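You operate a simulated robot arm through the tools that you are given. There is no shell and no other tool.

The job below is to be done with a simulated two-armed robot. You get a single attempt, and the scene is never put back.

## Task
Count the black weights on the front table, then put as many of the little coils from the front table on the cardboard sheet there. Fetch the green plug from the front table and set it on the front table end. Take the wooden brush on the front table and put it away on the top of the low table. Take the steel bottle and put it on the shelf of the shelf table. Take the white tape roll from the front table and put it on top of the carton there. Lift the upper yellow bar open. Do these in any order. Set down upright: steel bottle.

Only the result counts: the job must be done as asked and must still hold three seconds after the hand-in. Knocking over, shifting, dropping, spilling or breaking anything else fails it. Flat cloth is picked up by pressing the open fingertips on it (5 to 10 N) and closing them slowly along it; thin cloth reads only 2 to 8 mm in the jaws.

## Robot
Two 7-joint arms with three-finger grippers on one trunk, on a base that drives. Base frame: it is fixed to the floor where the robot stands at the start and does not move with it; the origin is under the middle of the robot, x ahead of it, y to its left, z up. Readings come in mm, rad, newtons and seconds.
The left shoulder is at the start at [50, 154, 979], the right one opposite. With the tool pointing down near the work surface each hand reaches from about 220 to 640 mm from the robot's upright axis, wherever it stands, measured 20 degrees to its own side. Places, roughly: black weight (7x7x6 cm) [700, 400, 800]; cardboard sheet (21x17x1 cm) [800, 300, 800]; carton [1000, 500, 750]; front table end [600, 200, 800]; green plug (4x4x4 cm) [500, -400, 800]; little coil [500, 250, 750]; shelf of the shelf table [2000, -500, 300]; steel bottle (8x8x28 cm) [1200, 400, 900]; top of the low table [11400, 1800, 700]; upper yellow bar [8600, -2300, 1000]; white tape roll (5x5x3 cm) [1400, 200, 800]; wooden brush (7x4x6 cm) [1300, 300, 800]. Payload 2.69 kg a hand.
The tool frame of a hand sits at the grasp point between the pads (the TCP): z along the fingers, y along the line on which they close. The tips reach 29 mm beyond it. The gripper opens to 120 mm. The gripper's body begins 78 mm behind the TCP.
Orientation is that of the tool frame in the base frame, as [roll, pitch, yaw] about the fixed x, y, z axes, in that order (R = Rz(yaw) Ry(pitch) Rx(roll)). With the fingers straight down and closing along the base's y, the tool's x points along the base's -x, its y along +y and its z along -z.

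## Interface
- The arms move only by the tool play_rows. It takes "left_commands", "right_commands" or both (then of equal length, played together; a hand with none holds still); each is a list that holds one entry, the list of rows, each a list of 7 numbers: the gripper command, from -1 (fully open) to 1 (shut), values between in proportion, then the shift along the tool's x, y, z in m, then the turn, a rotation vector about the tool's x, y, z in rad. In form: [[[fingers, tx, ty, tz, rx, ry, rz], ...]]. A call has 1 to 20 rows; each row is the pose to reach, as a shift and turn from the pose commanded when the call began, along the tool's axes at that moment. Rows are played at 5 a second. More than 50 mm and 0.15 rad between two rows, or a gripper value outside its range, and nothing of the call is played. A pose out of reach is approached as far as the arm can. The call stops where the force on the tool passes 40 N (or 10 N more than at its start, if that is more) or the arm is blocked; 0.2 s more then pass. The fingers move at their own pace and stop on an object; they squeeze with about 32 N. The grip force told is the motor's: it shows also when the fingers shut on nothing. Time passes only in rows, and 0.2 s behind the last, so rows that repeat a pose let the fingers close. It gives the time, the measured TCP pose, the force on the tool (base axes), the opening and the grip force at its end, in the units of the frame above (readings bear some noise), with the torque about the TCP (base axes, N m) and any sound that the robot's microphone picked up, and new pictures: "pictures" is both (left out), scene, wrist or none (wrist: the cameras of the hands that moved).
- Cameras (640 x 400 px; columns grow to the right, rows downward): "scene" is now at [169.3, -4.8, 1146.4]; the picture's right is [-0.04, -1.00, 0.00], its down [-0.39, 0.02, -0.92] and it looks along [0.92, -0.04, -0.39] (base axes); focal length 214 px, centre (320, 200). "left" rides on the left gripper at [63, 0, -104] in its tool frame; the picture's right is [0.00, 1.00, 0.00], its down [-0.83, 0.00, -0.56] and it looks along [-0.56, 0.00, 0.83] (tool axes); focal length 275 px, centre (320, 200). "right" rides on the right gripper at [63, 0, -104] in its tool frame; the picture's right is [0.00, 1.00, 0.00], its down [-0.83, 0.00, -0.56] and it looks along [-0.56, 0.00, 0.83] (tool axes); focal length 275 px, centre (320, 200). There is no depth. A picture from a camera that has moved, and an enlarged one, comes with that camera's place and axes in the base frame and with its lens.
- slide_trunk(by): slides the trunk up (or, below 0, down) by that many mm; the arms and the scene camera ride with it, the base frame stays. It gives what a move gives, with no picture.
- base_move(legs): drives the robot by 1 to 6 legs, each [ahead, left, turn to the left] in mm, mm and rad, along the robot's own axes; the way and the turn of a leg run together, so that a leg with both is an arc; at most 1500 mm and 3.142 rad a leg. The arms and the cameras ride along, it lands a little off, and it stops where it bumps. It gives what a move gives, and a new picture of the scene camera.
- head_to(pan, tilt): turns the head with the scene camera to pan (to the left, within 1.396 rad either way) and tilt (down, from -0.506 to 1.204), counted from straight ahead of the robot. It gives what a move gives, and a new picture of the scene camera.
- inspect(camera, box): a new picture of the part [left, top, right, bottom] of that camera's present view, enlarged. It takes no simulated time.
- hand_in(): hands the job in; it is judged then, once.

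Places have to be worked out from the pictures, the camera data and where the tool is seen. Open the grippers and draw the arms clear of the work before you hand the job in, unless the task says otherwise.

The tools are called after "Emit:" by a JSON object that holds its "api" and its "payload". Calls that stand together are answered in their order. play_rows: Moves the arms, as the interface text tells. Its arguments: {"type":"object","properties":{"left_commands":{"type":"array","items":{"type":"array","items":{"type":"array","items":{"type":"number"}}}},"right_commands":{"type":"array","items":{"type":"array","items":{"type":"array","items":{"type":"number"}}}},"pictures":{"type":"string","enum":["both","scene","wrist","none"]}},"required":[]} The other tools are called the same way: slide_trunk (by) slides the trunk up or down; base_move (legs) drives the base; head_to (pan, tilt) turns the head that bears the scene camera; inspect (camera, box) takes an enlarged picture of a part of a camera's view; hand_in () hands the job in.

At the start:

```text
time: 0.0
left_position: [388.2, 258.5, 1038.8]
left_ee_rot: [3.141, 0.0, -3.141]
left_force: [-0.4, -0.5, -0.3]
left_moment: [0.01, 0.02, -0.01]
left_width: 120.0
left_finger_force: 0.1
right_position: [339.3, -61.4, 1099.3]
right_ee_rot: [3.141, -0.002, -3.14]
right_force: [0.9, 0.1, 0.3]
right_moment: [-0.02, -0.02, 0.02]
right_width: 119.8
right_finger_force: 0.0
trunk travel left (down, up): [-350.0, 88.0]
robot x, y, heading: [-0.7, 1.4, -0.003]
head pan, tilt: [-0.044, 0.401]
```

scene: 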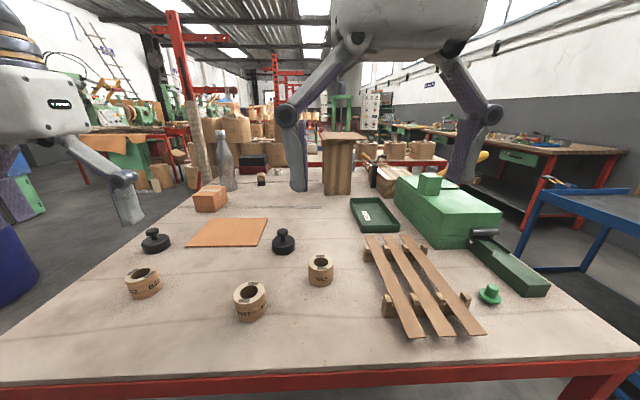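
right: 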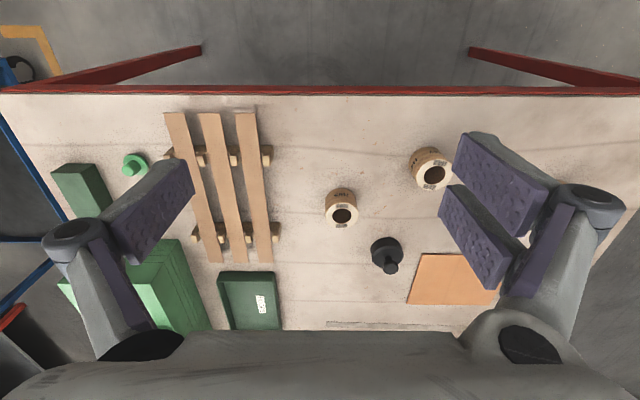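
left: 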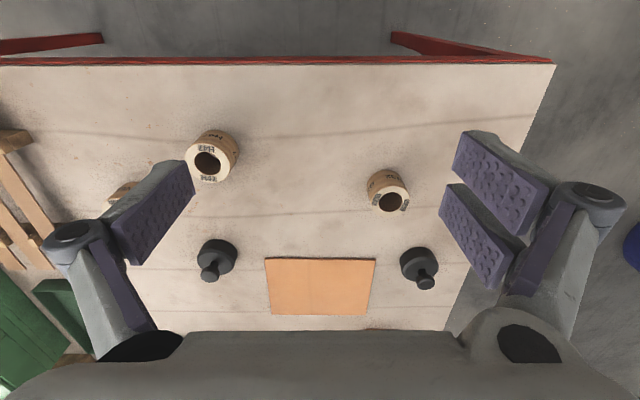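

I see three coils and at least two black weights on the front table, with the green plug at the right. I enlarge parts of the scene view to look for further weights and the other objects.

Emit:
{"api": "inspect", "payload": {"camera": "scene", "box": [120, 100, 320, 225]}}

Emit:
{"api": "inspect", "payload": {"camera": "scene", "box": [300, 100, 500, 225]}}

Emit:
{"api": "inspect", "payload": {"camera": "scene", "box": [100, 200, 340, 350]}}

Emit:
{"api": "inspect", "payload": {"camera": "scene", "box": [340, 200, 580, 350]}}

```text
3.20 times, centred on (220, 162) of scene
camera zoom: at [169.3, -4.8, 1146.4], right [-0.04, -1.0, 0.0], down [-0.39, 0.02, -0.92], along [0.92, -0.04, -0.39], focal length 686 px, centre (640, 320)
```

zoom: 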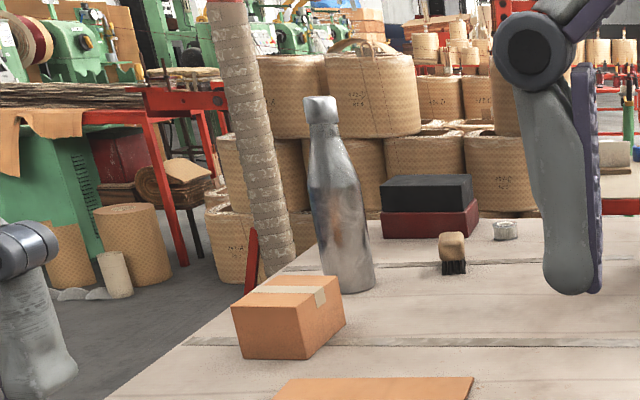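

```text
3.20 times, centred on (400, 162) of scene
camera zoom: at [169.3, -4.8, 1146.4], right [-0.04, -1.0, 0.0], down [-0.39, 0.02, -0.92], along [0.92, -0.04, -0.39], focal length 686 px, centre (64, 320)
```

zoom: 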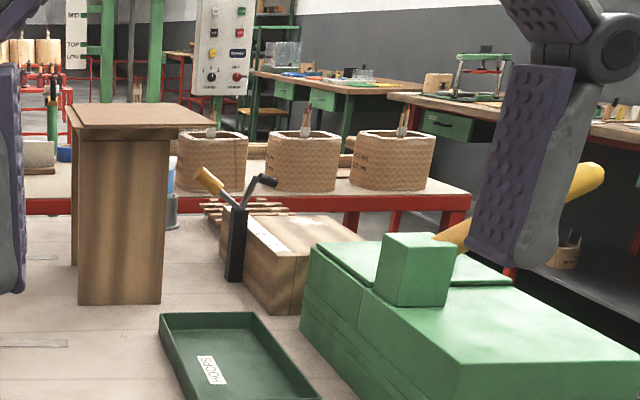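

```text
2.67 times, centred on (220, 275) of scene
camera zoom: at [169.3, -4.8, 1146.4], right [-0.04, -1.0, 0.0], down [-0.39, 0.02, -0.92], along [0.92, -0.04, -0.39], focal length 572 px, centre (587, 0)
```

zoom: 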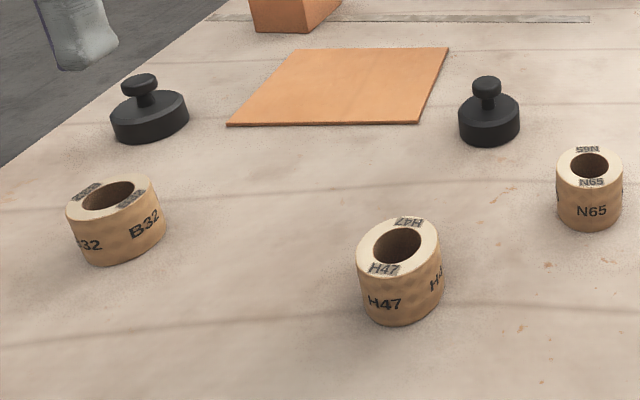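

```text
2.67 times, centred on (460, 275) of scene
camera zoom: at [169.3, -4.8, 1146.4], right [-0.04, -1.0, 0.0], down [-0.39, 0.02, -0.92], along [0.92, -0.04, -0.39], focal length 572 px, centre (-53, 0)
```

zoom: 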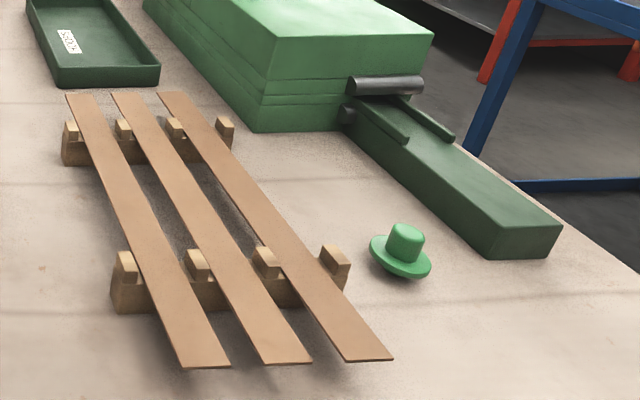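

The white tape roll and brush lie at the far end of the table, with the bottle and carton at the left. I turn the head to survey the surroundings before moving.

Emit:
{"api": "head_to", "payload": {"pan": 0.9, "tilt": 0.3}}

Emit:
{"api": "head_to", "payload": {"pan": -0.9, "tilt": 0.3}}

Emit:
{"api": "head_to", "payload": {"pan": 0.0, "tilt": 0.05}}

```text
time: 1.2
left_position: [388.2, 259.8, 1038.1]
left_ee_rot: [3.141, 0.0, -3.141]
left_force: [-0.5, 0.2, 0.5]
left_moment: [0.0, -0.01, 0.0]
left_width: 120.1
left_finger_force: 0.0
right_position: [339.1, -62.3, 1100.8]
right_ee_rot: [-3.141, -0.002, 3.142]
right_force: [-0.6, 0.5, 0.1]
right_moment: [0.0, -0.01, -0.01]
right_width: 120.0
right_finger_force: 0.1
trunk travel left (down, up): [-350.0, 88.0]
robot x, y, heading: [-2.5, -2.9, -0.003]
head pan, tilt: [0.901, 0.3]
camera scene: at [134.8, 72.3, 1155.8], right [0.78, -0.62, 0.0], down [-0.18, -0.23, -0.96], along [0.59, 0.75, -0.3], focal length 214 px, centre (320, 200)
```

scene: 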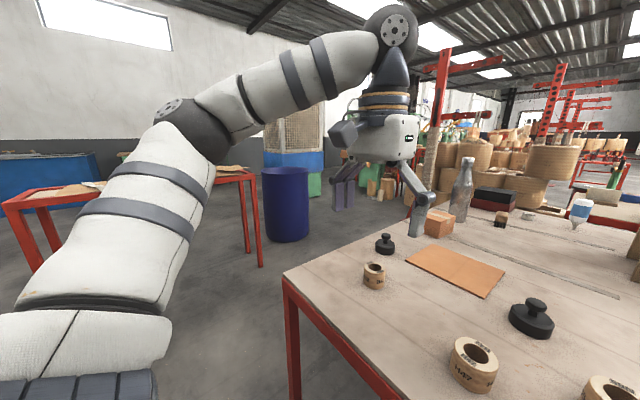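

```text
time: 3.0
left_position: [386.6, 259.8, 1039.5]
left_ee_rot: [3.141, 0.0, -3.139]
left_force: [0.4, 0.4, 0.7]
left_moment: [-0.01, -0.01, -0.02]
left_width: 120.1
left_finger_force: 0.1
right_position: [337.2, -60.7, 1099.9]
right_ee_rot: [-3.141, 0.0, 3.142]
right_force: [0.4, 0.0, 0.8]
right_moment: [0.0, -0.01, 0.04]
right_width: 120.0
right_finger_force: 0.0
trunk travel left (down, up): [-350.0, 88.0]
robot x, y, heading: [-0.5, -2.4, 0.0]
head pan, tilt: [-0.901, 0.3]
camera scene: at [134.8, -73.9, 1155.8], right [-0.78, -0.62, 0.0], down [-0.18, 0.23, -0.96], along [0.59, -0.75, -0.3], focal length 214 px, centre (320, 200)
```

scene: 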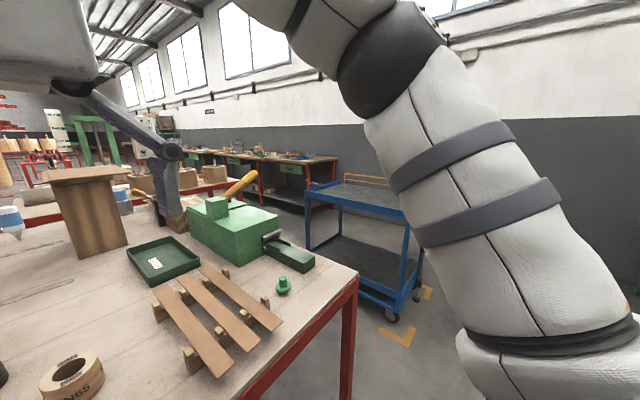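

```text
time: 4.2
left_position: [387.1, 260.6, 1037.8]
left_ee_rot: [-3.141, 0.0, 3.141]
left_force: [0.2, 0.6, -0.4]
left_moment: [0.01, 0.01, 0.01]
left_width: 120.1
left_finger_force: 0.1
right_position: [338.7, -62.3, 1099.8]
right_ee_rot: [-3.142, 0.0, -3.14]
right_force: [-0.3, 0.0, -0.3]
right_moment: [0.01, -0.02, 0.0]
right_width: 120.0
right_finger_force: 0.1
trunk travel left (down, up): [-350.0, 88.0]
robot x, y, heading: [-2.0, 0.6, -0.002]
head pan, tilt: [0.0, 0.051]
camera scene: at [167.9, -0.9, 1178.9], right [0.0, -1.0, 0.0], down [-0.05, 0.0, -1.0], along [1.0, 0.0, -0.05], focal length 214 px, centre (320, 200)
```

scene: 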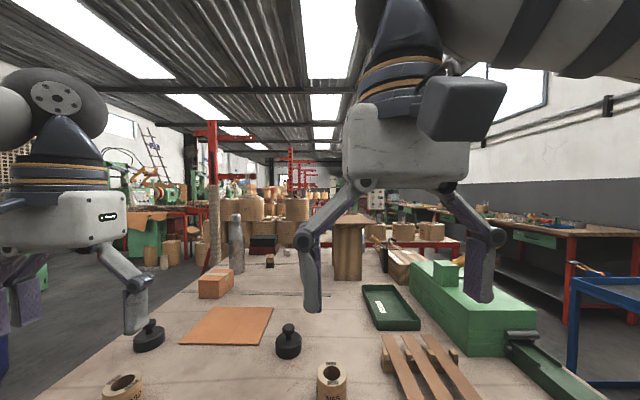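

I zoom on the far parts of this level view to find the shelf table, the yellow bar and the low table.

Emit:
{"api": "inspect", "payload": {"camera": "scene", "box": [200, 170, 360, 270]}}

Emit:
{"api": "inspect", "payload": {"camera": "scene", "box": [350, 170, 510, 270]}}

Emit:
{"api": "inspect", "payload": {"camera": "scene", "box": [480, 170, 640, 270]}}

```text
4.00 times, centred on (280, 220) of scene
camera zoom: at [167.9, -0.9, 1178.9], right [0.0, -1.0, 0.0], down [-0.05, 0.0, -1.0], along [1.0, 0.0, -0.05], focal length 858 px, centre (480, 120)
```

zoom: 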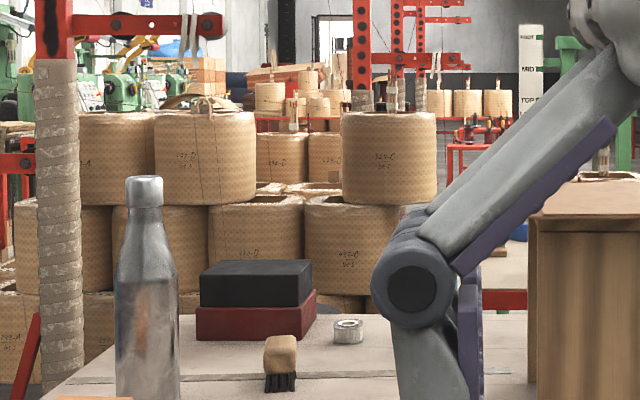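

```text
4.00 times, centred on (430, 220) of scene
camera zoom: at [167.9, -0.9, 1178.9], right [0.0, -1.0, 0.0], down [-0.05, 0.0, -1.0], along [1.0, 0.0, -0.05], focal length 858 px, centre (-120, 120)
```

zoom: 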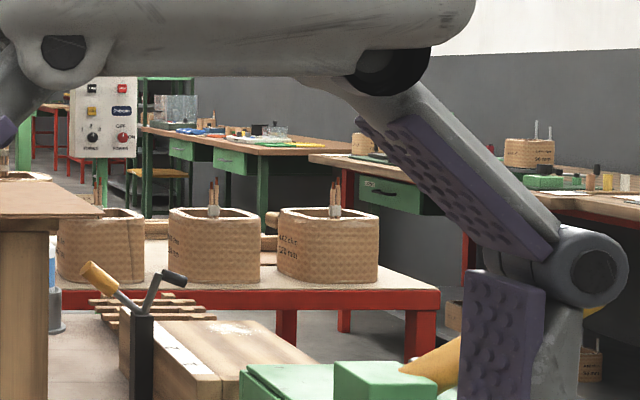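

```text
4.00 times, centred on (560, 220) of scene
camera zoom: at [167.9, -0.9, 1178.9], right [0.0, -1.0, 0.0], down [-0.05, 0.0, -1.0], along [1.0, 0.0, -0.05], focal length 858 px, centre (-640, 120)
```

zoom: 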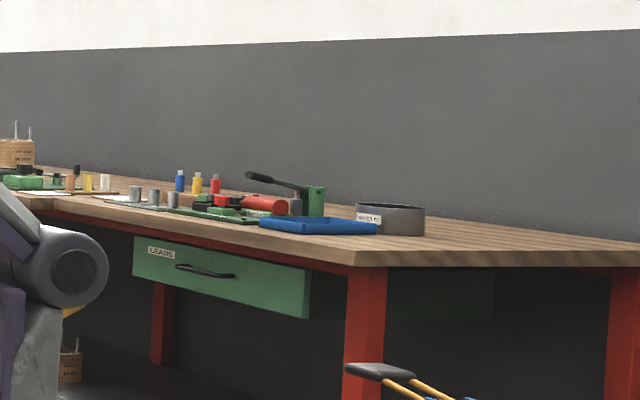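

I look down in front of the robot to see how much room lies between the base and the table's near edge.

Emit:
{"api": "head_to", "payload": {"pan": 0.0, "tilt": 1.2}}

Emit:
{"api": "head_to", "payload": {"pan": 1.2, "tilt": 0.9}}

```text
time: 5.6
left_position: [387.5, 259.6, 1038.4]
left_ee_rot: [3.141, 0.0, 3.141]
left_force: [-0.2, -0.3, 0.1]
left_moment: [-0.03, -0.01, 0.01]
left_width: 119.7
left_finger_force: 0.0
right_position: [339.8, -62.4, 1098.0]
right_ee_rot: [-3.141, 0.002, 3.138]
right_force: [41.8, -12.4, -31.0]
right_moment: [1.4, 2.18, 1.01]
right_width: 120.0
right_finger_force: 0.1
trunk travel left (down, up): [-350.0, 88.0]
robot x, y, heading: [-1.2, 0.5, 0.003]
head pan, tilt: [0.0, 1.201]
camera scene: at [158.6, -1.2, 1113.5], right [0.0, -1.0, 0.0], down [-0.7, 0.0, -0.72], along [0.72, 0.0, -0.7], focal length 214 px, centre (320, 200)
```

scene: 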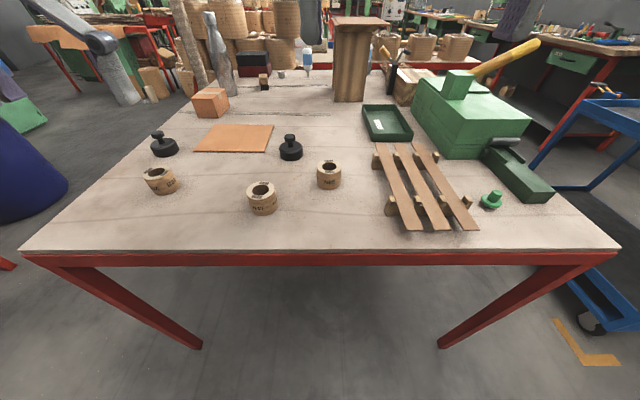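

```text
time: 7.0
left_position: [386.7, 260.4, 1039.2]
left_ee_rot: [3.14, 0.0, -3.139]
left_force: [0.1, -0.2, -0.5]
left_moment: [0.02, 0.0, -0.04]
left_width: 120.3
left_finger_force: 0.0
right_position: [340.2, -61.9, 1097.5]
right_ee_rot: [3.141, 0.003, 3.136]
right_force: [55.2, 26.7, -25.5]
right_moment: [-3.06, 4.06, -2.25]
right_width: 119.9
right_finger_force: 0.1
trunk travel left (down, up): [-350.0, 88.0]
robot x, y, heading: [-1.4, 0.8, -0.004]
head pan, tilt: [1.201, 0.901]
camera scene: at [158.6, -0.5, 1113.5], right [0.0, -1.0, 0.0], down [-0.7, 0.0, -0.72], along [0.72, 0.0, -0.7], focal length 214 px, centre (320, 200)
```

scene: 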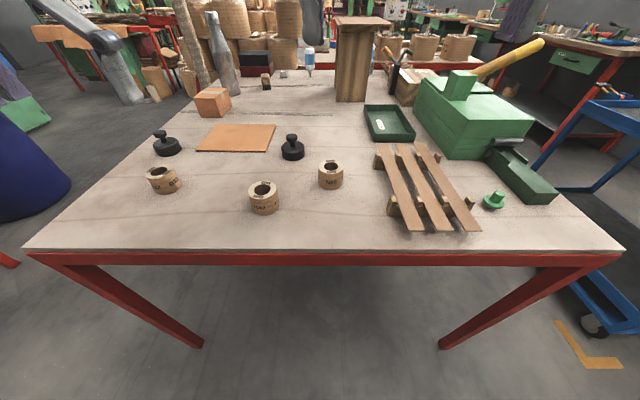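

The right hand shows 55 N and the camera stopped at about 0.77 rad tilt: the head is pressing on the right hand. I bring the head back up at once.

Emit:
{"api": "head_to", "payload": {"pan": 0.0, "tilt": 0.4}}

```text
time: 8.4
left_position: [387.3, 260.6, 1039.3]
left_ee_rot: [-3.141, 0.001, 3.141]
left_force: [-0.5, -0.1, -0.1]
left_moment: [0.03, 0.0, 0.04]
left_width: 120.0
left_finger_force: 0.0
right_position: [337.8, -61.7, 1099.2]
right_ee_rot: [3.142, -0.001, 3.14]
right_force: [-0.1, -0.2, 0.1]
right_moment: [-0.01, 0.0, -0.02]
right_width: 120.0
right_finger_force: 0.1
trunk travel left (down, up): [-350.0, 88.0]
robot x, y, heading: [-0.9, 0.1, 0.003]
head pan, tilt: [0.0, 0.4]
camera scene: at [169.3, -0.7, 1146.5], right [0.0, -1.0, 0.0], down [-0.39, 0.0, -0.92], along [0.92, 0.0, -0.39], focal length 214 px, centre (320, 200)
```

scene: 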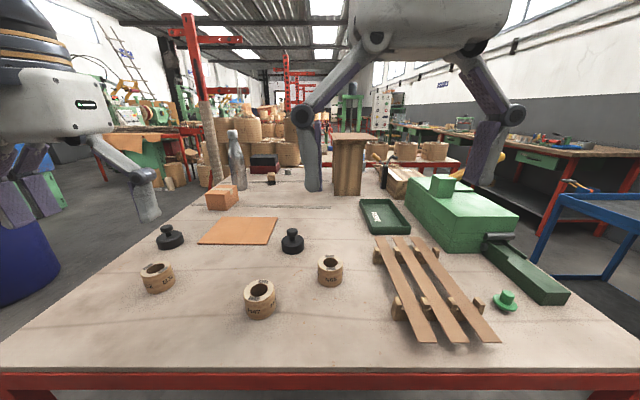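

The force is gone. I move the right hand out to the right so it no longer blocks the head camera.

Emit:
{"api": "play_rows", "payload": {"right_commands": [[[-1, 0, -0.045, 0, 0, 0, 0], [-1, 0, -0.09, 0, 0, 0, 0], [-1, 0, -0.135, 0.0, 0, 0, 0], [-1, 0, -0.18, 0.0, 0, 0, 0], [-1, 0, -0.225, 0.0, 0, 0, 0]]], "pictures": "both"}}

```text
time: 9.6
left_position: [388.0, 259.4, 1039.0]
left_ee_rot: [-3.141, 0.001, 3.141]
left_force: [-0.2, 0.0, 0.3]
left_moment: [0.0, 0.0, -0.01]
left_width: 119.9
left_finger_force: 0.0
right_position: [358.4, -262.6, 1057.4]
right_ee_rot: [3.14, 0.0, 3.142]
right_force: [0.1, -0.3, 0.0]
right_moment: [0.0, 0.0, -0.01]
right_width: 120.1
right_finger_force: 0.0
right hand out of reach, approached as far as the arm can: row 3, 4, 5
trunk travel left (down, up): [-350.0, 88.0]
robot x, y, heading: [2.7, -1.7, 0.003]
head pan, tilt: [0.0, 0.4]
camera scene: at [169.5, -1.3, 1146.5], right [0.0, -1.0, 0.0], down [-0.39, 0.0, -0.92], along [0.92, 0.0, -0.39], focal length 214 px, centre (320, 200)
camera right: at [295.7, -263.0, 1160.6], right [0.0, 1.0, 0.0], down [0.83, 0.0, 0.56], along [0.56, 0.0, -0.83], focal length 275 px, centre (320, 200)
```

scene: 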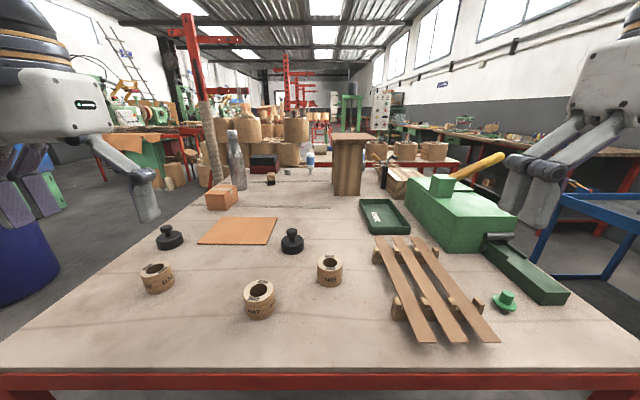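
right: 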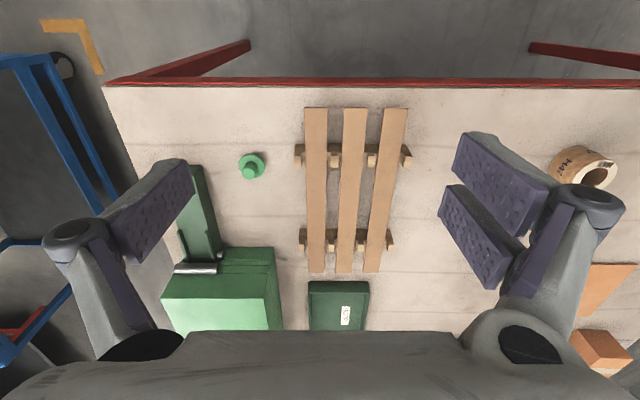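

The right hand is clear of the head now; I look straight down to see the robot's own front and the table edge.

Emit:
{"api": "head_to", "payload": {"pan": 0.0, "tilt": 1.2}}

```text
time: 10.7
left_position: [386.7, 260.7, 1038.3]
left_ee_rot: [3.141, -0.002, -3.141]
left_force: [0.7, -0.5, -0.5]
left_moment: [0.01, 0.0, 0.01]
left_width: 119.9
left_finger_force: 0.1
right_position: [357.5, -262.3, 1056.8]
right_ee_rot: [3.14, 0.002, -3.141]
right_force: [-0.6, -0.5, -0.2]
right_moment: [0.0, -0.02, 0.01]
right_width: 120.1
right_finger_force: 0.0
trunk travel left (down, up): [-350.0, 88.0]
robot x, y, heading: [0.1, -1.2, 0.001]
head pan, tilt: [0.0, 1.201]
camera scene: at [132.7, -0.8, 1083.7], right [0.0, -1.0, 0.0], down [-0.93, 0.0, -0.36], along [0.36, 0.0, -0.93], focal length 214 px, centre (320, 200)
```

scene: 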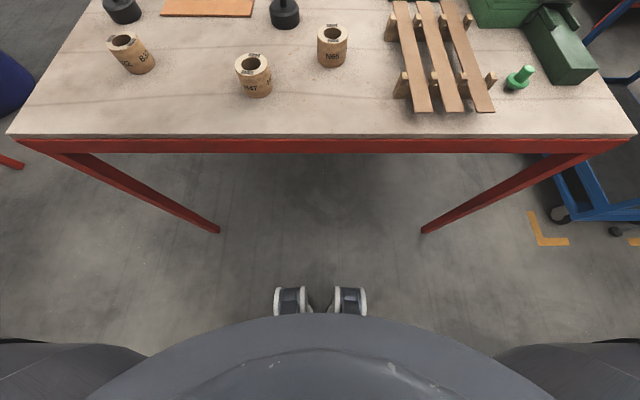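

The torso front reaches only to about x = 100 and the table edge is at x ≈ 365, so there is room. I raise the head view and drive 210 mm ahead, with the hands high above the table.

Emit:
{"api": "base_move", "payload": {"legs": [[210, 0, 0]]}}

```text
time: 12.4
left_position: [595.8, 259.9, 1038.7]
left_ee_rot: [3.141, 0.001, -3.14]
left_force: [0.8, 0.0, -0.5]
left_moment: [0.01, 0.05, 0.01]
left_width: 119.9
left_finger_force: 0.0
right_position: [566.3, -263.3, 1056.5]
right_ee_rot: [3.14, 0.001, -3.139]
right_force: [-0.7, -0.1, 0.1]
right_moment: [0.0, 0.07, -0.01]
right_width: 120.1
right_finger_force: 0.1
trunk travel left (down, up): [-350.0, 88.0]
robot x, y, heading: [208.2, 3.0, 0.001]
head pan, tilt: [0.0, 1.201]
camera scene: at [341.0, -0.9, 1083.6], right [0.0, -1.0, 0.0], down [-0.93, 0.0, -0.36], along [0.36, 0.0, -0.93], focal length 214 px, centre (320, 200)
```

scene: 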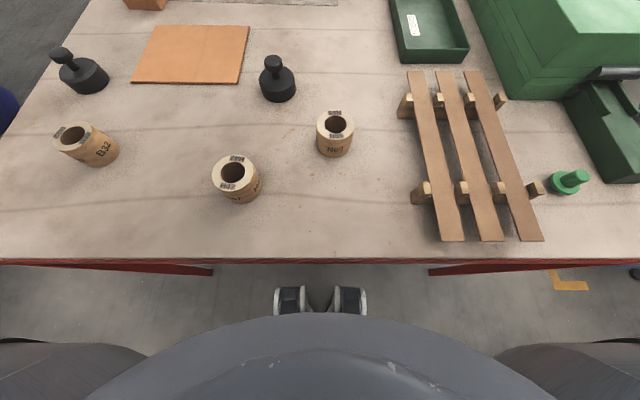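

This near-overhead view is good for measuring. I enlarge the coils, sheet and plug.

Emit:
{"api": "inspect", "payload": {"camera": "scene", "box": [0, 0, 400, 250]}}

Emit:
{"api": "inspect", "payload": {"camera": "scene", "box": [320, 50, 640, 250]}}

Emit:
{"api": "inspect", "payload": {"camera": "left", "box": [0, 0, 640, 400]}}

Emit:
{"api": "inspect", "payload": {"camera": "right", "box": [0, 0, 640, 400]}}

```text
1.60 times, centred on (200, 125) of scene
camera zoom: at [341.0, -0.9, 1083.6], right [0.0, -1.0, 0.0], down [-0.93, 0.0, -0.36], along [0.36, 0.0, -0.93], focal length 343 px, centre (512, 320)
```

zoom: 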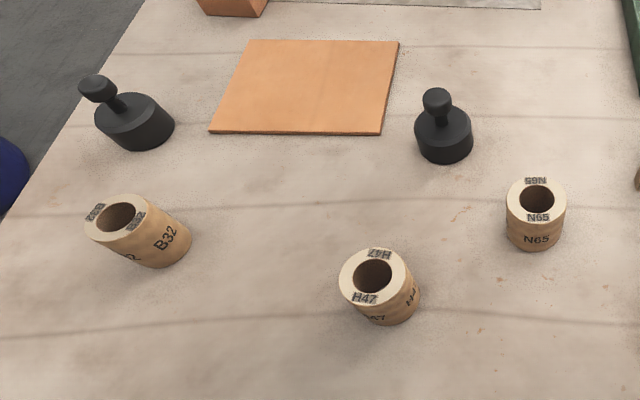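

```text
2.00 times, centred on (480, 150) of scene
camera zoom: at [341.0, -0.9, 1083.6], right [0.0, -1.0, 0.0], down [-0.93, 0.0, -0.36], along [0.36, 0.0, -0.93], focal length 429 px, centre (0, 300)
```

zoom: 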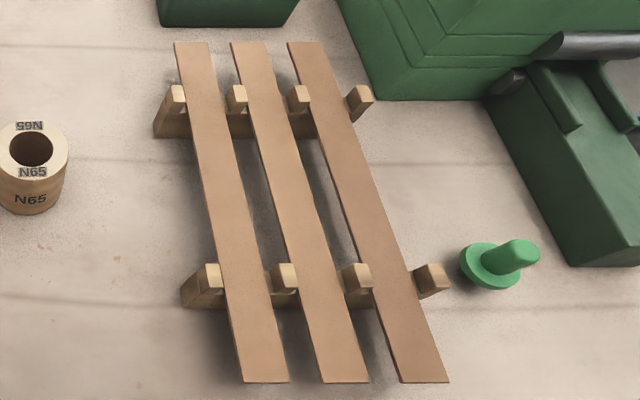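

```text
1.00 times, centred on (320, 200) of left (not enlarged: the box is as wide or as high as the picture)
camera zoom: at [533.0, 258.7, 1143.6], right [0.0, 1.0, 0.0], down [0.83, 0.0, 0.56], along [0.56, 0.0, -0.83], focal length 275 px, centre (320, 200)
```

zoom: 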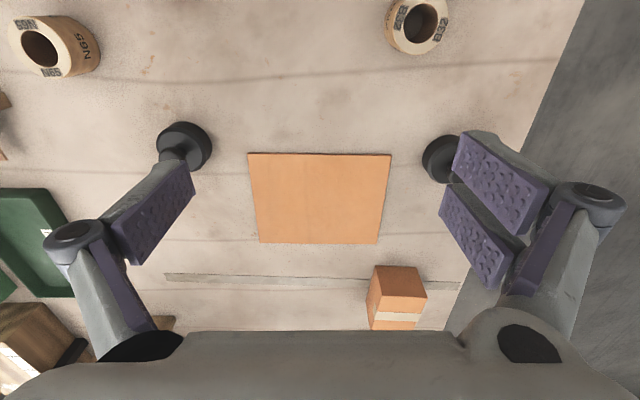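

```text
1.00 times, centred on (320, 200) of right (not enlarged: the box is as wide or as high as the picture)
camera zoom: at [503.8, -262.2, 1160.8], right [0.0, 1.0, 0.0], down [0.83, 0.0, 0.56], along [0.56, 0.0, -0.83], focal length 275 px, centre (320, 200)
```

zoom: 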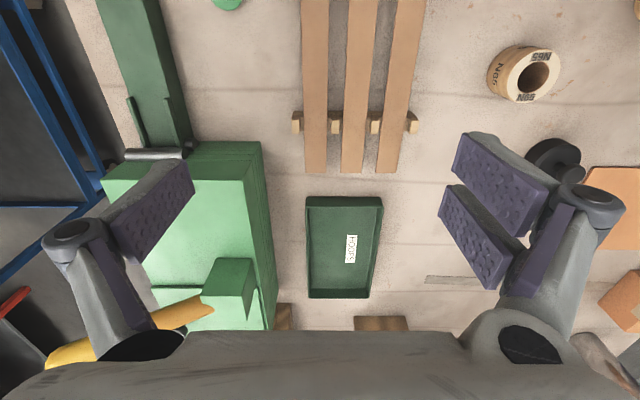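

From these views: table top ≈ z 778, coils H47 at about (480, 112), B32 at (538, 353), N65 at (559, -22), each about 57 mm wide and 53 mm high; the sheet spans x 690–862, y 152–358. I bring the left hand above coil H47 to check alignment.

Emit:
{"api": "play_rows", "payload": {"left_commands": [[[-1, 0.0232, -0.0296, 0.02, 0, 0, 0], [-1, 0.0464, -0.0592, 0.04, 0, 0, 0], [-1, 0.0696, -0.0888, 0.06, 0, 0, 0], [-1, 0.0928, -0.1184, 0.08, 0, 0, 0], [-1, 0.116, -0.148, 0.1, 0, 0, 0], [-1, 0.116, -0.148, 0.1, 0, 0, 0]]], "pictures": "both"}}

```text
time: 13.8
left_position: [478.0, 111.9, 938.8]
left_ee_rot: [3.14, -0.001, -3.141]
left_force: [0.4, -0.1, -0.6]
left_moment: [0.03, -0.02, -0.04]
left_width: 119.8
left_finger_force: 0.0
right_position: [565.2, -262.6, 1056.1]
right_ee_rot: [3.141, 0.004, 3.141]
right_force: [0.0, -0.3, 0.3]
right_moment: [0.01, -0.01, -0.02]
right_width: 119.8
right_finger_force: 0.0
trunk travel left (down, up): [-350.0, 88.0]
robot x, y, heading: [209.0, 2.6, -0.0]
head pan, tilt: [0.0, 1.201]
camera scene: at [340.3, -0.7, 1083.7], right [0.0, -1.0, 0.0], down [-0.93, 0.0, -0.36], along [0.36, 0.0, -0.93], focal length 214 px, centre (320, 200)
camera left: at [416.0, 110.6, 1044.0], right [0.0, 1.0, 0.0], down [0.83, 0.0, 0.56], along [0.56, 0.0, -0.83], focal length 275 px, centre (320, 200)
```

scene: 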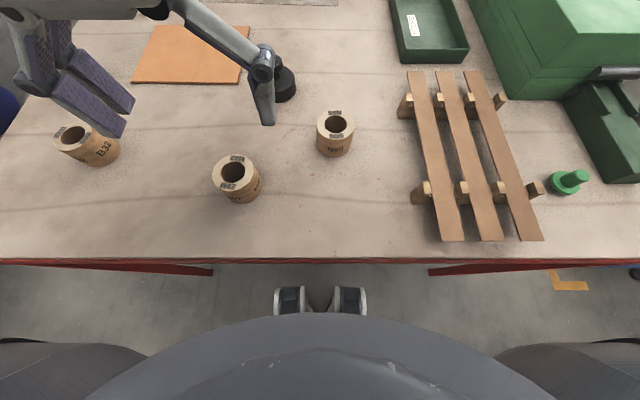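
left: 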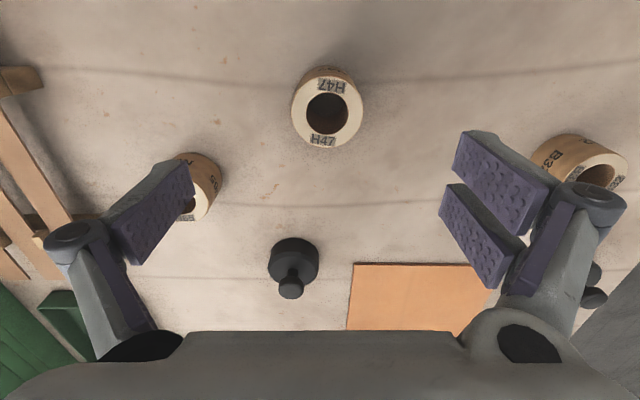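

The coil sits at about (478, 116), 4 mm left of the hand's centre. I descend around it to TCP z ≈ 812 with a small correction, then close.

Emit:
{"api": "play_rows", "payload": {"left_commands": [[[-1, 0, 0.004, 0.04, 0, 0, 0], [-1, 0, 0.004, 0.08, 0, 0, 0], [-1, 0, 0.004, 0.11, 0, 0, 0], [-1, 0, 0.004, 0.126, 0, 0, 0], [-1, 0, 0.004, 0.126, 0, 0, 0]]], "pictures": "both"}}

```text
time: 15.0
left_position: [479.2, 114.9, 810.9]
left_ee_rot: [-3.141, 0.001, -3.141]
left_force: [-0.1, 0.0, -0.3]
left_moment: [-0.01, 0.02, 0.01]
left_width: 120.0
left_finger_force: 0.1
right_position: [565.2, -262.9, 1057.4]
right_ee_rot: [3.139, 0.003, 3.141]
right_force: [0.6, -0.4, -0.3]
right_moment: [0.03, 0.0, -0.01]
right_width: 120.0
right_finger_force: 0.0
trunk travel left (down, up): [-350.0, 88.0]
robot x, y, heading: [205.5, -1.8, -0.002]
head pan, tilt: [0.0, 1.201]
camera scene: at [340.3, -0.9, 1083.7], right [0.0, -1.0, 0.0], down [-0.93, 0.0, -0.36], along [0.36, 0.0, -0.93], focal length 214 px, centre (320, 200)
camera left: at [416.9, 114.6, 916.9], right [0.0, 1.0, 0.0], down [0.83, 0.0, 0.56], along [0.56, 0.0, -0.83], focal length 275 px, centre (320, 200)
```

scene: 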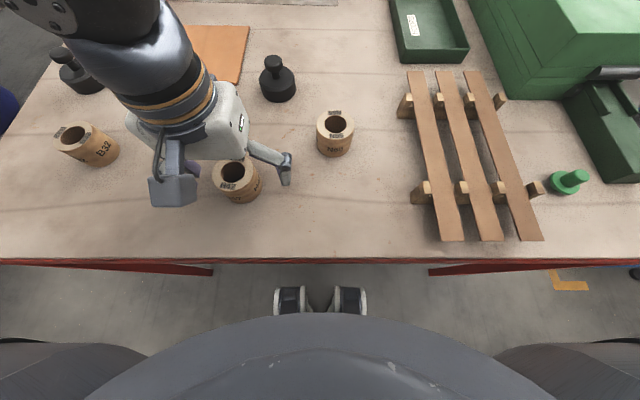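
left: 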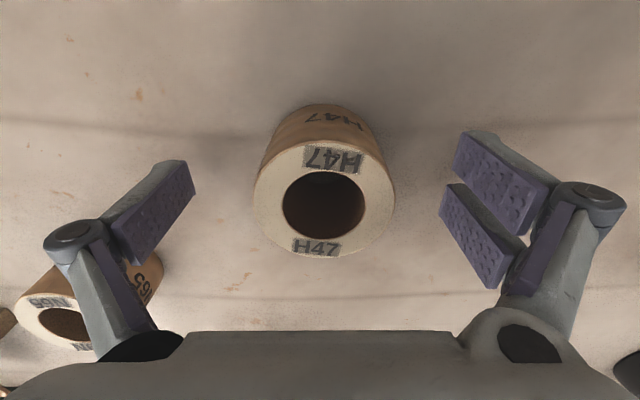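

The coil is centred between the fingers. I close gently in place, then lift a little.

Emit:
{"api": "play_rows", "payload": {"left_commands": [[[0.2, 0.001, 0.001, 0, 0, 0, 0], [0.6, 0.001, 0.001, 0, 0, 0, 0], [1, 0.001, 0.001, 0, 0, 0, 0], [1, 0.001, 0.001, 0, 0, 0, 0], [1, 0.001, 0.001, -0.02, 0, 0, 0], [1, 0.001, 0.001, -0.06, 0, 0, 0]]], "pictures": "wrist"}}

```text
time: 16.4
left_position: [479.0, 116.5, 872.4]
left_ee_rot: [-3.141, 0.0, 3.141]
left_force: [0.0, -0.3, -2.0]
left_moment: [-0.02, -0.01, 0.0]
left_width: 55.9
left_finger_force: 32.0
right_position: [565.4, -262.8, 1057.7]
right_ee_rot: [3.14, 0.002, -3.141]
right_force: [-0.3, -0.7, 0.2]
right_moment: [-0.03, 0.01, 0.0]
right_width: 119.9
right_finger_force: 0.1
trunk travel left (down, up): [-350.0, 88.0]
robot x, y, heading: [211.7, -2.3, -0.001]
head pan, tilt: [0.0, 1.201]
camera left: at [415.7, 115.6, 977.6], right [0.0, 1.0, 0.0], down [0.83, 0.0, 0.56], along [0.56, 0.0, -0.83], focal length 275 px, centre (320, 200)
```

left: 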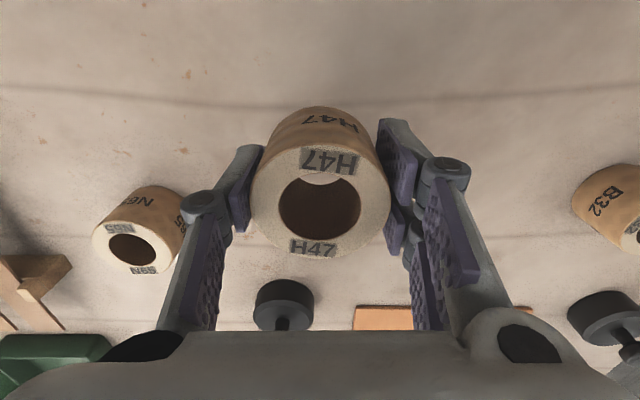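

The coil is held (55.9 mm, about 0.2 kg). I carry it at z ≈ 912 over to (745, 195) above the sheet.

Emit:
{"api": "play_rows", "payload": {"left_commands": [[[1, 0, 0, -0.04, 0, 0, 0], [1, -0.0443, 0.013, -0.04, 0, 0, 0], [1, -0.0887, 0.026, -0.04, 0, 0, 0], [1, -0.133, 0.039, -0.04, 0, 0, 0], [1, -0.1773, 0.052, -0.04, 0, 0, 0], [1, -0.2217, 0.065, -0.04, 0, 0, 0], [1, -0.266, 0.079, -0.04, 0, 0, 0], [1, -0.266, 0.079, -0.04, 0, 0, 0]]], "pictures": "both"}}

```text
time: 18.2
left_position: [745.9, 197.2, 912.2]
left_ee_rot: [-3.141, -0.002, 3.141]
left_force: [0.0, 0.0, -1.6]
left_moment: [0.01, 0.0, 0.0]
left_width: 56.1
left_finger_force: 31.8
right_position: [565.5, -262.6, 1056.5]
right_ee_rot: [3.141, 0.003, 3.141]
right_force: [-0.6, -0.2, 0.2]
right_moment: [0.0, -0.02, 0.0]
right_width: 120.2
right_finger_force: 0.1
trunk travel left (down, up): [-350.0, 88.0]
robot x, y, heading: [205.5, 1.2, -0.003]
head pan, tilt: [0.0, 1.201]
camera scene: at [340.2, -0.8, 1083.7], right [0.0, -1.0, 0.0], down [-0.93, 0.0, -0.36], along [0.36, 0.0, -0.93], focal length 214 px, centre (320, 200)
camera left: at [682.2, 195.7, 1017.1], right [0.01, 1.0, 0.0], down [0.83, -0.01, 0.56], along [0.56, 0.0, -0.83], focal length 275 px, centre (320, 200)
```

scene: 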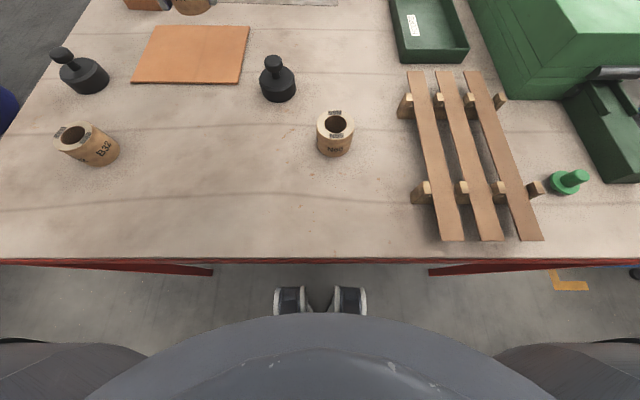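
left: 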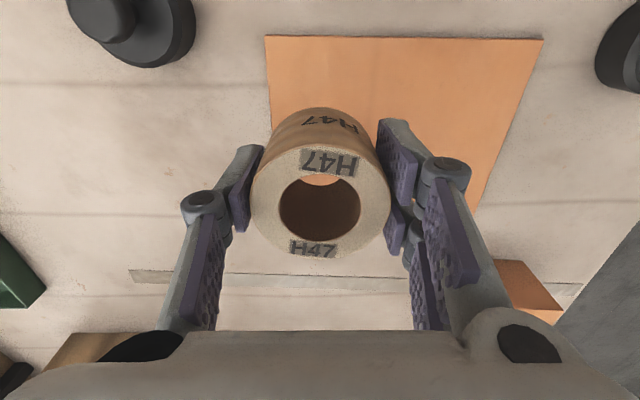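

The sheet's near edge is at x ≈ 695 and spans y 156–357, so this spot is well inside. I lower the coil to just above the sheet.

Emit:
{"api": "play_rows", "payload": {"left_commands": [[[1, 0.002, 0, 0.04, 0, 0, 0], [1, 0.002, 0, 0.075, 0, 0, 0], [1, 0.002, 0, 0.085, 0, 0, 0], [1, 0.002, 0, 0.088, 0, 0, 0], [1, 0.002, 0, 0.0905, 0, 0, 0]]], "pictures": "wrist"}}

```text
time: 19.4
left_position: [742.3, 196.6, 822.6]
left_ee_rot: [-3.141, -0.001, -3.142]
left_force: [-0.3, 0.0, -2.4]
left_moment: [-0.01, -0.01, -0.02]
left_width: 56.0
left_finger_force: 31.7
right_position: [565.9, -263.1, 1057.2]
right_ee_rot: [3.141, 0.001, 3.14]
right_force: [0.9, 0.1, 0.1]
right_moment: [0.02, 0.01, 0.0]
right_width: 120.0
right_finger_force: 0.1
trunk travel left (down, up): [-350.0, 88.0]
robot x, y, heading: [206.0, 5.0, -0.004]
head pan, tilt: [0.0, 1.201]
camera left: at [679.3, 194.9, 927.3], right [0.0, 1.0, 0.0], down [0.83, 0.0, 0.56], along [0.56, 0.0, -0.83], focal length 275 px, centre (320, 200)
```

left: 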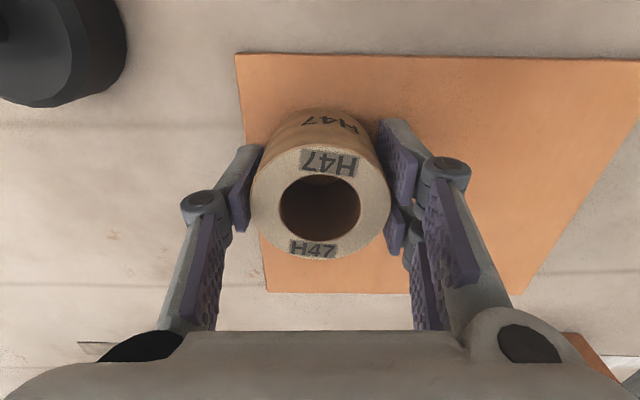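

Still no contact (force only the coil's weight). I go down a few millimetres at a time until the force changes.

Emit:
{"api": "play_rows", "payload": {"left_commands": [[[1, 0, 0, 0.002, 0, 0, 0], [1, 0, 0, 0.004, 0, 0, 0], [1, 0, 0, 0.006, 0, 0, 0]]], "pictures": "wrist"}}

```text
time: 20.2
left_position: [741.9, 196.3, 817.8]
left_ee_rot: [-3.142, 0.005, 3.141]
left_force: [0.0, 0.8, 9.6]
left_moment: [0.11, 0.16, 0.05]
left_width: 55.9
left_finger_force: 32.5
right_position: [564.5, -263.5, 1059.4]
right_ee_rot: [3.141, 0.002, 3.142]
right_force: [0.4, -0.2, 0.9]
right_moment: [0.02, 0.0, 0.0]
right_width: 120.1
right_finger_force: 0.1
trunk travel left (down, up): [-350.0, 88.0]
robot x, y, heading: [204.4, 2.7, -0.002]
head pan, tilt: [0.0, 1.201]
camera left: at [679.1, 194.8, 922.9], right [0.0, 1.0, 0.0], down [0.83, 0.0, 0.56], along [0.56, 0.0, -0.83], focal length 275 px, centre (320, 200)
```

left: 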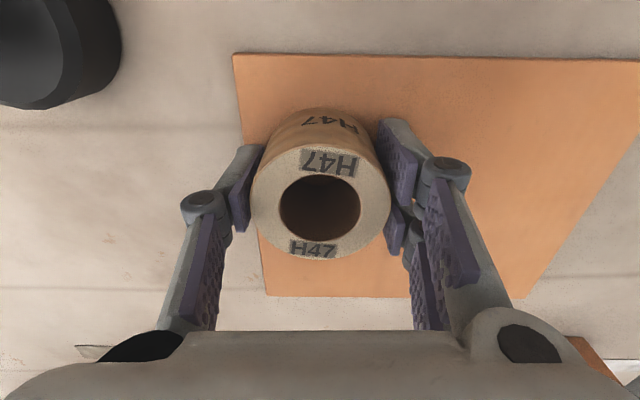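

Contact at TCP z ≈ 818. I open the fingers to about 90 mm and lift straight up.

Emit:
{"api": "play_rows", "payload": {"left_commands": [[[0.3, 0, 0, 0.003, 0, 0, 0], [0.0, 0, 0, 0.003, 0, 0, 0], [-0.5, 0, 0, 0.003, 0, 0, 0], [-0.5, 0, 0, 0.003, 0, 0, 0], [-0.5, 0, 0, -0.02, 0, 0, 0], [-0.5, 0, 0, -0.06, 0, 0, 0], [-0.5, 0, 0, -0.1, 0, 0, 0]]], "pictures": "both"}}

```text
time: 21.8
left_position: [741.0, 195.3, 917.3]
left_ee_rot: [-3.141, 0.0, -3.141]
left_force: [0.1, 0.2, 0.6]
left_moment: [-0.02, -0.01, -0.03]
left_width: 90.1
left_finger_force: 0.1
right_position: [564.6, -262.3, 1056.4]
right_ee_rot: [3.142, 0.0, -3.141]
right_force: [0.3, -0.7, 0.6]
right_moment: [0.01, 0.01, -0.03]
right_width: 119.9
right_finger_force: 0.0
trunk travel left (down, up): [-350.0, 88.0]
robot x, y, heading: [205.1, -0.5, 0.003]
head pan, tilt: [0.0, 1.201]
camera scene: at [340.1, -1.1, 1083.7], right [0.0, -1.0, 0.0], down [-0.93, 0.0, -0.36], along [0.36, 0.0, -0.93], focal length 214 px, centre (320, 200)
camera left: at [678.6, 195.0, 1022.7], right [0.0, 1.0, 0.0], down [0.83, 0.0, 0.56], along [0.56, 0.0, -0.83], focal length 275 px, centre (320, 200)
```

scene: 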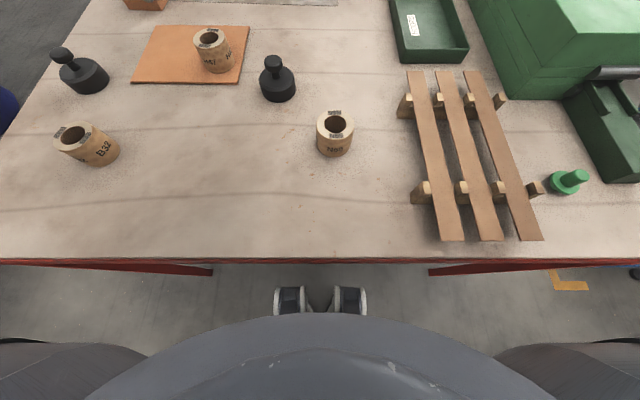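
left: 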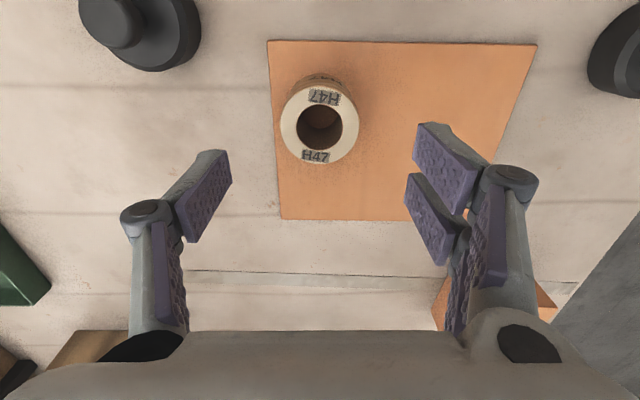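

H47 stands on the sheet. Next I bring the left hand above coil B32 at about (538, 353).

Emit:
{"api": "play_rows", "payload": {"left_commands": [[[-1, 0.034, 0.0263, -0.01, 0, 0, 0], [-1, 0.068, 0.0527, -0.01, 0, 0, 0], [-1, 0.1015, 0.079, -0.01, 0, 0, 0], [-1, 0.135, 0.1053, -0.01, 0, 0, 0], [-1, 0.169, 0.132, -0.01, 0, 0, 0], [-1, 0.203, 0.158, -0.01, 0, 0, 0], [-1, 0.203, 0.158, -0.01, 0, 0, 0]]], "pictures": "wrist"}}

```text
time: 23.4
left_position: [539.3, 353.8, 927.2]
left_ee_rot: [3.141, -0.002, -3.141]
left_force: [-0.5, -0.5, 0.8]
left_moment: [0.02, 0.01, -0.02]
left_width: 120.1
left_finger_force: 0.1
right_position: [566.6, -263.8, 1057.6]
right_ee_rot: [3.14, 0.003, -3.14]
right_force: [-0.1, 0.1, 0.7]
right_moment: [0.02, 0.05, 0.04]
right_width: 119.9
right_finger_force: 0.0
trunk travel left (down, up): [-350.0, 88.0]
robot x, y, heading: [208.9, -0.1, -0.003]
head pan, tilt: [0.0, 1.201]
camera left: at [475.6, 352.6, 1031.7], right [0.0, 1.0, 0.0], down [0.83, 0.0, 0.56], along [0.56, 0.0, -0.83], focal length 275 px, centre (320, 200)
```

left: 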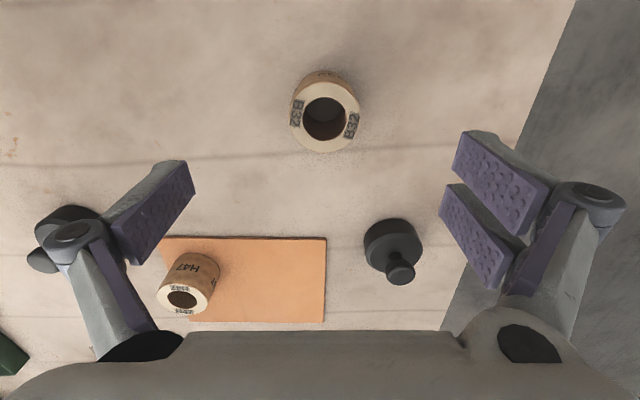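

B32 is at about (538, 356), nearly under the hand. I descend, close and lift.

Emit:
{"api": "play_rows", "payload": {"left_commands": [[[-1, 0.001, 0.002, 0.04, 0, 0, 0], [-1, 0.001, 0.002, 0.08, 0, 0, 0], [-1, 0.001, 0.002, 0.105, 0, 0, 0], [-1, 0.001, 0.002, 0.115, 0, 0, 0], [-1, 0.001, 0.002, 0.115, 0, 0, 0], [0.2, 0.001, 0.002, 0.115, 0, 0, 0], [0.6, 0.001, 0.002, 0.115, 0, 0, 0], [1, 0.001, 0.002, 0.115, 0, 0, 0], [1, 0.001, 0.002, 0.115, 0, 0, 0], [1, 0.001, 0.002, 0.09, 0, 0, 0], [1, 0.001, 0.002, 0.05, 0, 0, 0], [1, 0.001, 0.002, 0.015, 0, 0, 0]]], "pictures": "wrist"}}

```text
time: 26.0
left_position: [537.3, 355.4, 911.2]
left_ee_rot: [-3.141, 0.0, -3.14]
left_force: [0.7, 0.3, -0.9]
left_moment: [0.01, 0.0, 0.0]
left_width: 52.9
left_finger_force: 31.8
right_position: [566.2, -262.9, 1057.2]
right_ee_rot: [3.14, 0.002, -3.14]
right_force: [0.4, 0.5, 0.9]
right_moment: [-0.04, 0.0, 0.01]
right_width: 120.3
right_finger_force: 0.0
trunk travel left (down, up): [-350.0, 88.0]
robot x, y, heading: [212.0, 4.5, -0.002]
head pan, tilt: [0.0, 1.201]
camera left: at [475.1, 354.7, 1016.6], right [0.0, 1.0, 0.0], down [0.83, 0.0, 0.56], along [0.56, 0.0, -0.83], focal length 275 px, centre (320, 200)
```

left: 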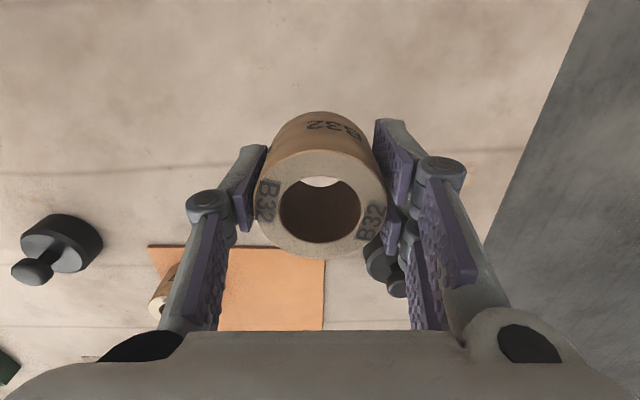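

B32 is held (52.9 mm). I carry it to (742, 312) above the sheet and lower it toward the surface.

Emit:
{"api": "play_rows", "payload": {"left_commands": [[[1, -0.041, -0.0086, 0, 0, 0, 0], [1, -0.082, -0.0172, 0, 0, 0, 0], [1, -0.123, -0.0258, 0, 0, 0, 0], [1, -0.164, -0.0344, 0, 0, 0, 0], [1, -0.205, -0.043, 0, 0, 0, 0], [1, -0.205, -0.043, 0, 0, 0, 0], [1, -0.205, -0.043, 0.04, 0, 0, 0], [1, -0.205, -0.043, 0.075, 0, 0, 0], [1, -0.205, -0.043, 0.086, 0, 0, 0]]], "pictures": "both"}}

```text
time: 28.0
left_position: [743.2, 313.3, 824.9]
left_ee_rot: [3.141, 0.001, 3.142]
left_force: [0.5, 0.0, -0.7]
left_moment: [0.0, 0.03, 0.03]
left_width: 52.9
left_finger_force: 31.8
right_position: [564.5, -263.7, 1057.4]
right_ee_rot: [3.139, 0.001, 3.141]
right_force: [-0.3, -0.6, 0.1]
right_moment: [-0.01, 0.03, 0.02]
right_width: 120.1
right_finger_force: 0.0
trunk travel left (down, up): [-350.0, 88.0]
robot x, y, heading: [207.7, 0.2, 0.003]
head pan, tilt: [0.0, 1.201]
camera scene: at [340.5, -0.8, 1083.7], right [0.0, -1.0, 0.0], down [-0.93, 0.0, -0.36], along [0.36, 0.0, -0.93], focal length 214 px, centre (320, 200)
camera left: at [679.9, 312.7, 930.0], right [0.0, 1.0, 0.0], down [0.83, 0.0, 0.56], along [0.56, 0.0, -0.83], focal length 275 px, centre (320, 200)
```

scene: 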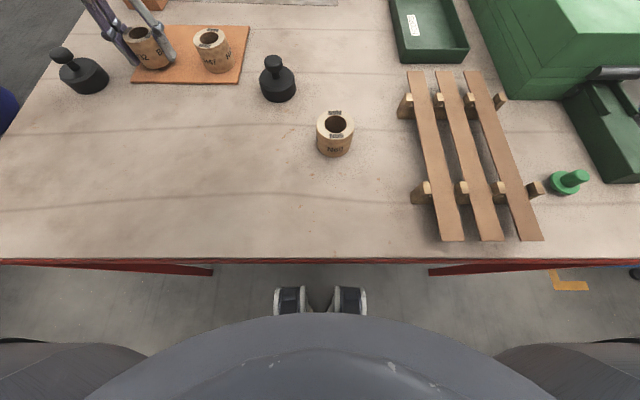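
left: 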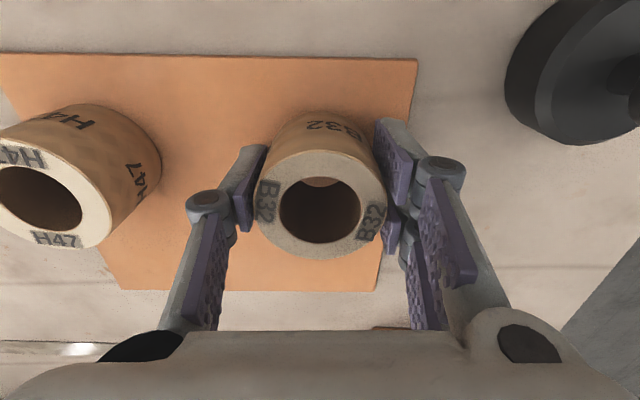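

No contact yet and the spot is inside the sheet. I lower in small steps to contact.

Emit:
{"api": "play_rows", "payload": {"left_commands": [[[1, 0, 0, 0.003, 0, 0, 0], [1, 0, 0, 0.005, 0, 0, 0], [1, 0, 0, 0.007, 0, 0, 0], [1, 0, 0, 0.0085, 0, 0, 0]]], "pictures": "none"}}

```text
time: 29.0
left_position: [741.9, 311.5, 816.7]
left_ee_rot: [-3.14, -0.001, -3.141]
left_force: [0.7, -0.1, 0.2]
left_moment: [-0.01, -0.03, -0.02]
left_width: 52.4
left_finger_force: 32.4
right_position: [565.4, -262.7, 1057.3]
right_ee_rot: [3.14, 0.001, -3.141]
right_force: [-0.5, -0.2, 0.0]
right_moment: [0.01, -0.01, 0.0]
right_width: 120.2
right_finger_force: 0.1
trunk travel left (down, up): [-350.0, 88.0]
robot x, y, heading: [209.7, 1.0, -0.004]
head pan, tilt: [0.0, 1.201]
```

Barely touching at 816.7; I go two to four millimetres further to be sure of contact.

Emit:
{"api": "play_rows", "payload": {"left_commands": [[[1, 0, 0, 0.0015, 0, 0, 0], [1, 0, 0, 0.003, 0, 0, 0]]], "pictures": "none"}}

```text
time: 29.6
left_position: [744.4, 312.2, 818.1]
left_ee_rot: [3.141, 0.005, -3.141]
left_force: [2.2, 2.7, 21.4]
left_moment: [-0.08, 0.21, -0.04]
left_width: 52.5
left_finger_force: 31.8
right_position: [563.3, -263.5, 1058.2]
right_ee_rot: [3.14, 0.004, 3.14]
right_force: [0.1, -1.1, -1.2]
right_moment: [0.03, -0.01, -0.02]
right_width: 120.3
right_finger_force: 0.3
trunk travel left (down, up): [-350.0, 88.0]
robot x, y, heading: [207.3, 0.8, -0.001]
head pan, tilt: [0.0, 1.201]
```

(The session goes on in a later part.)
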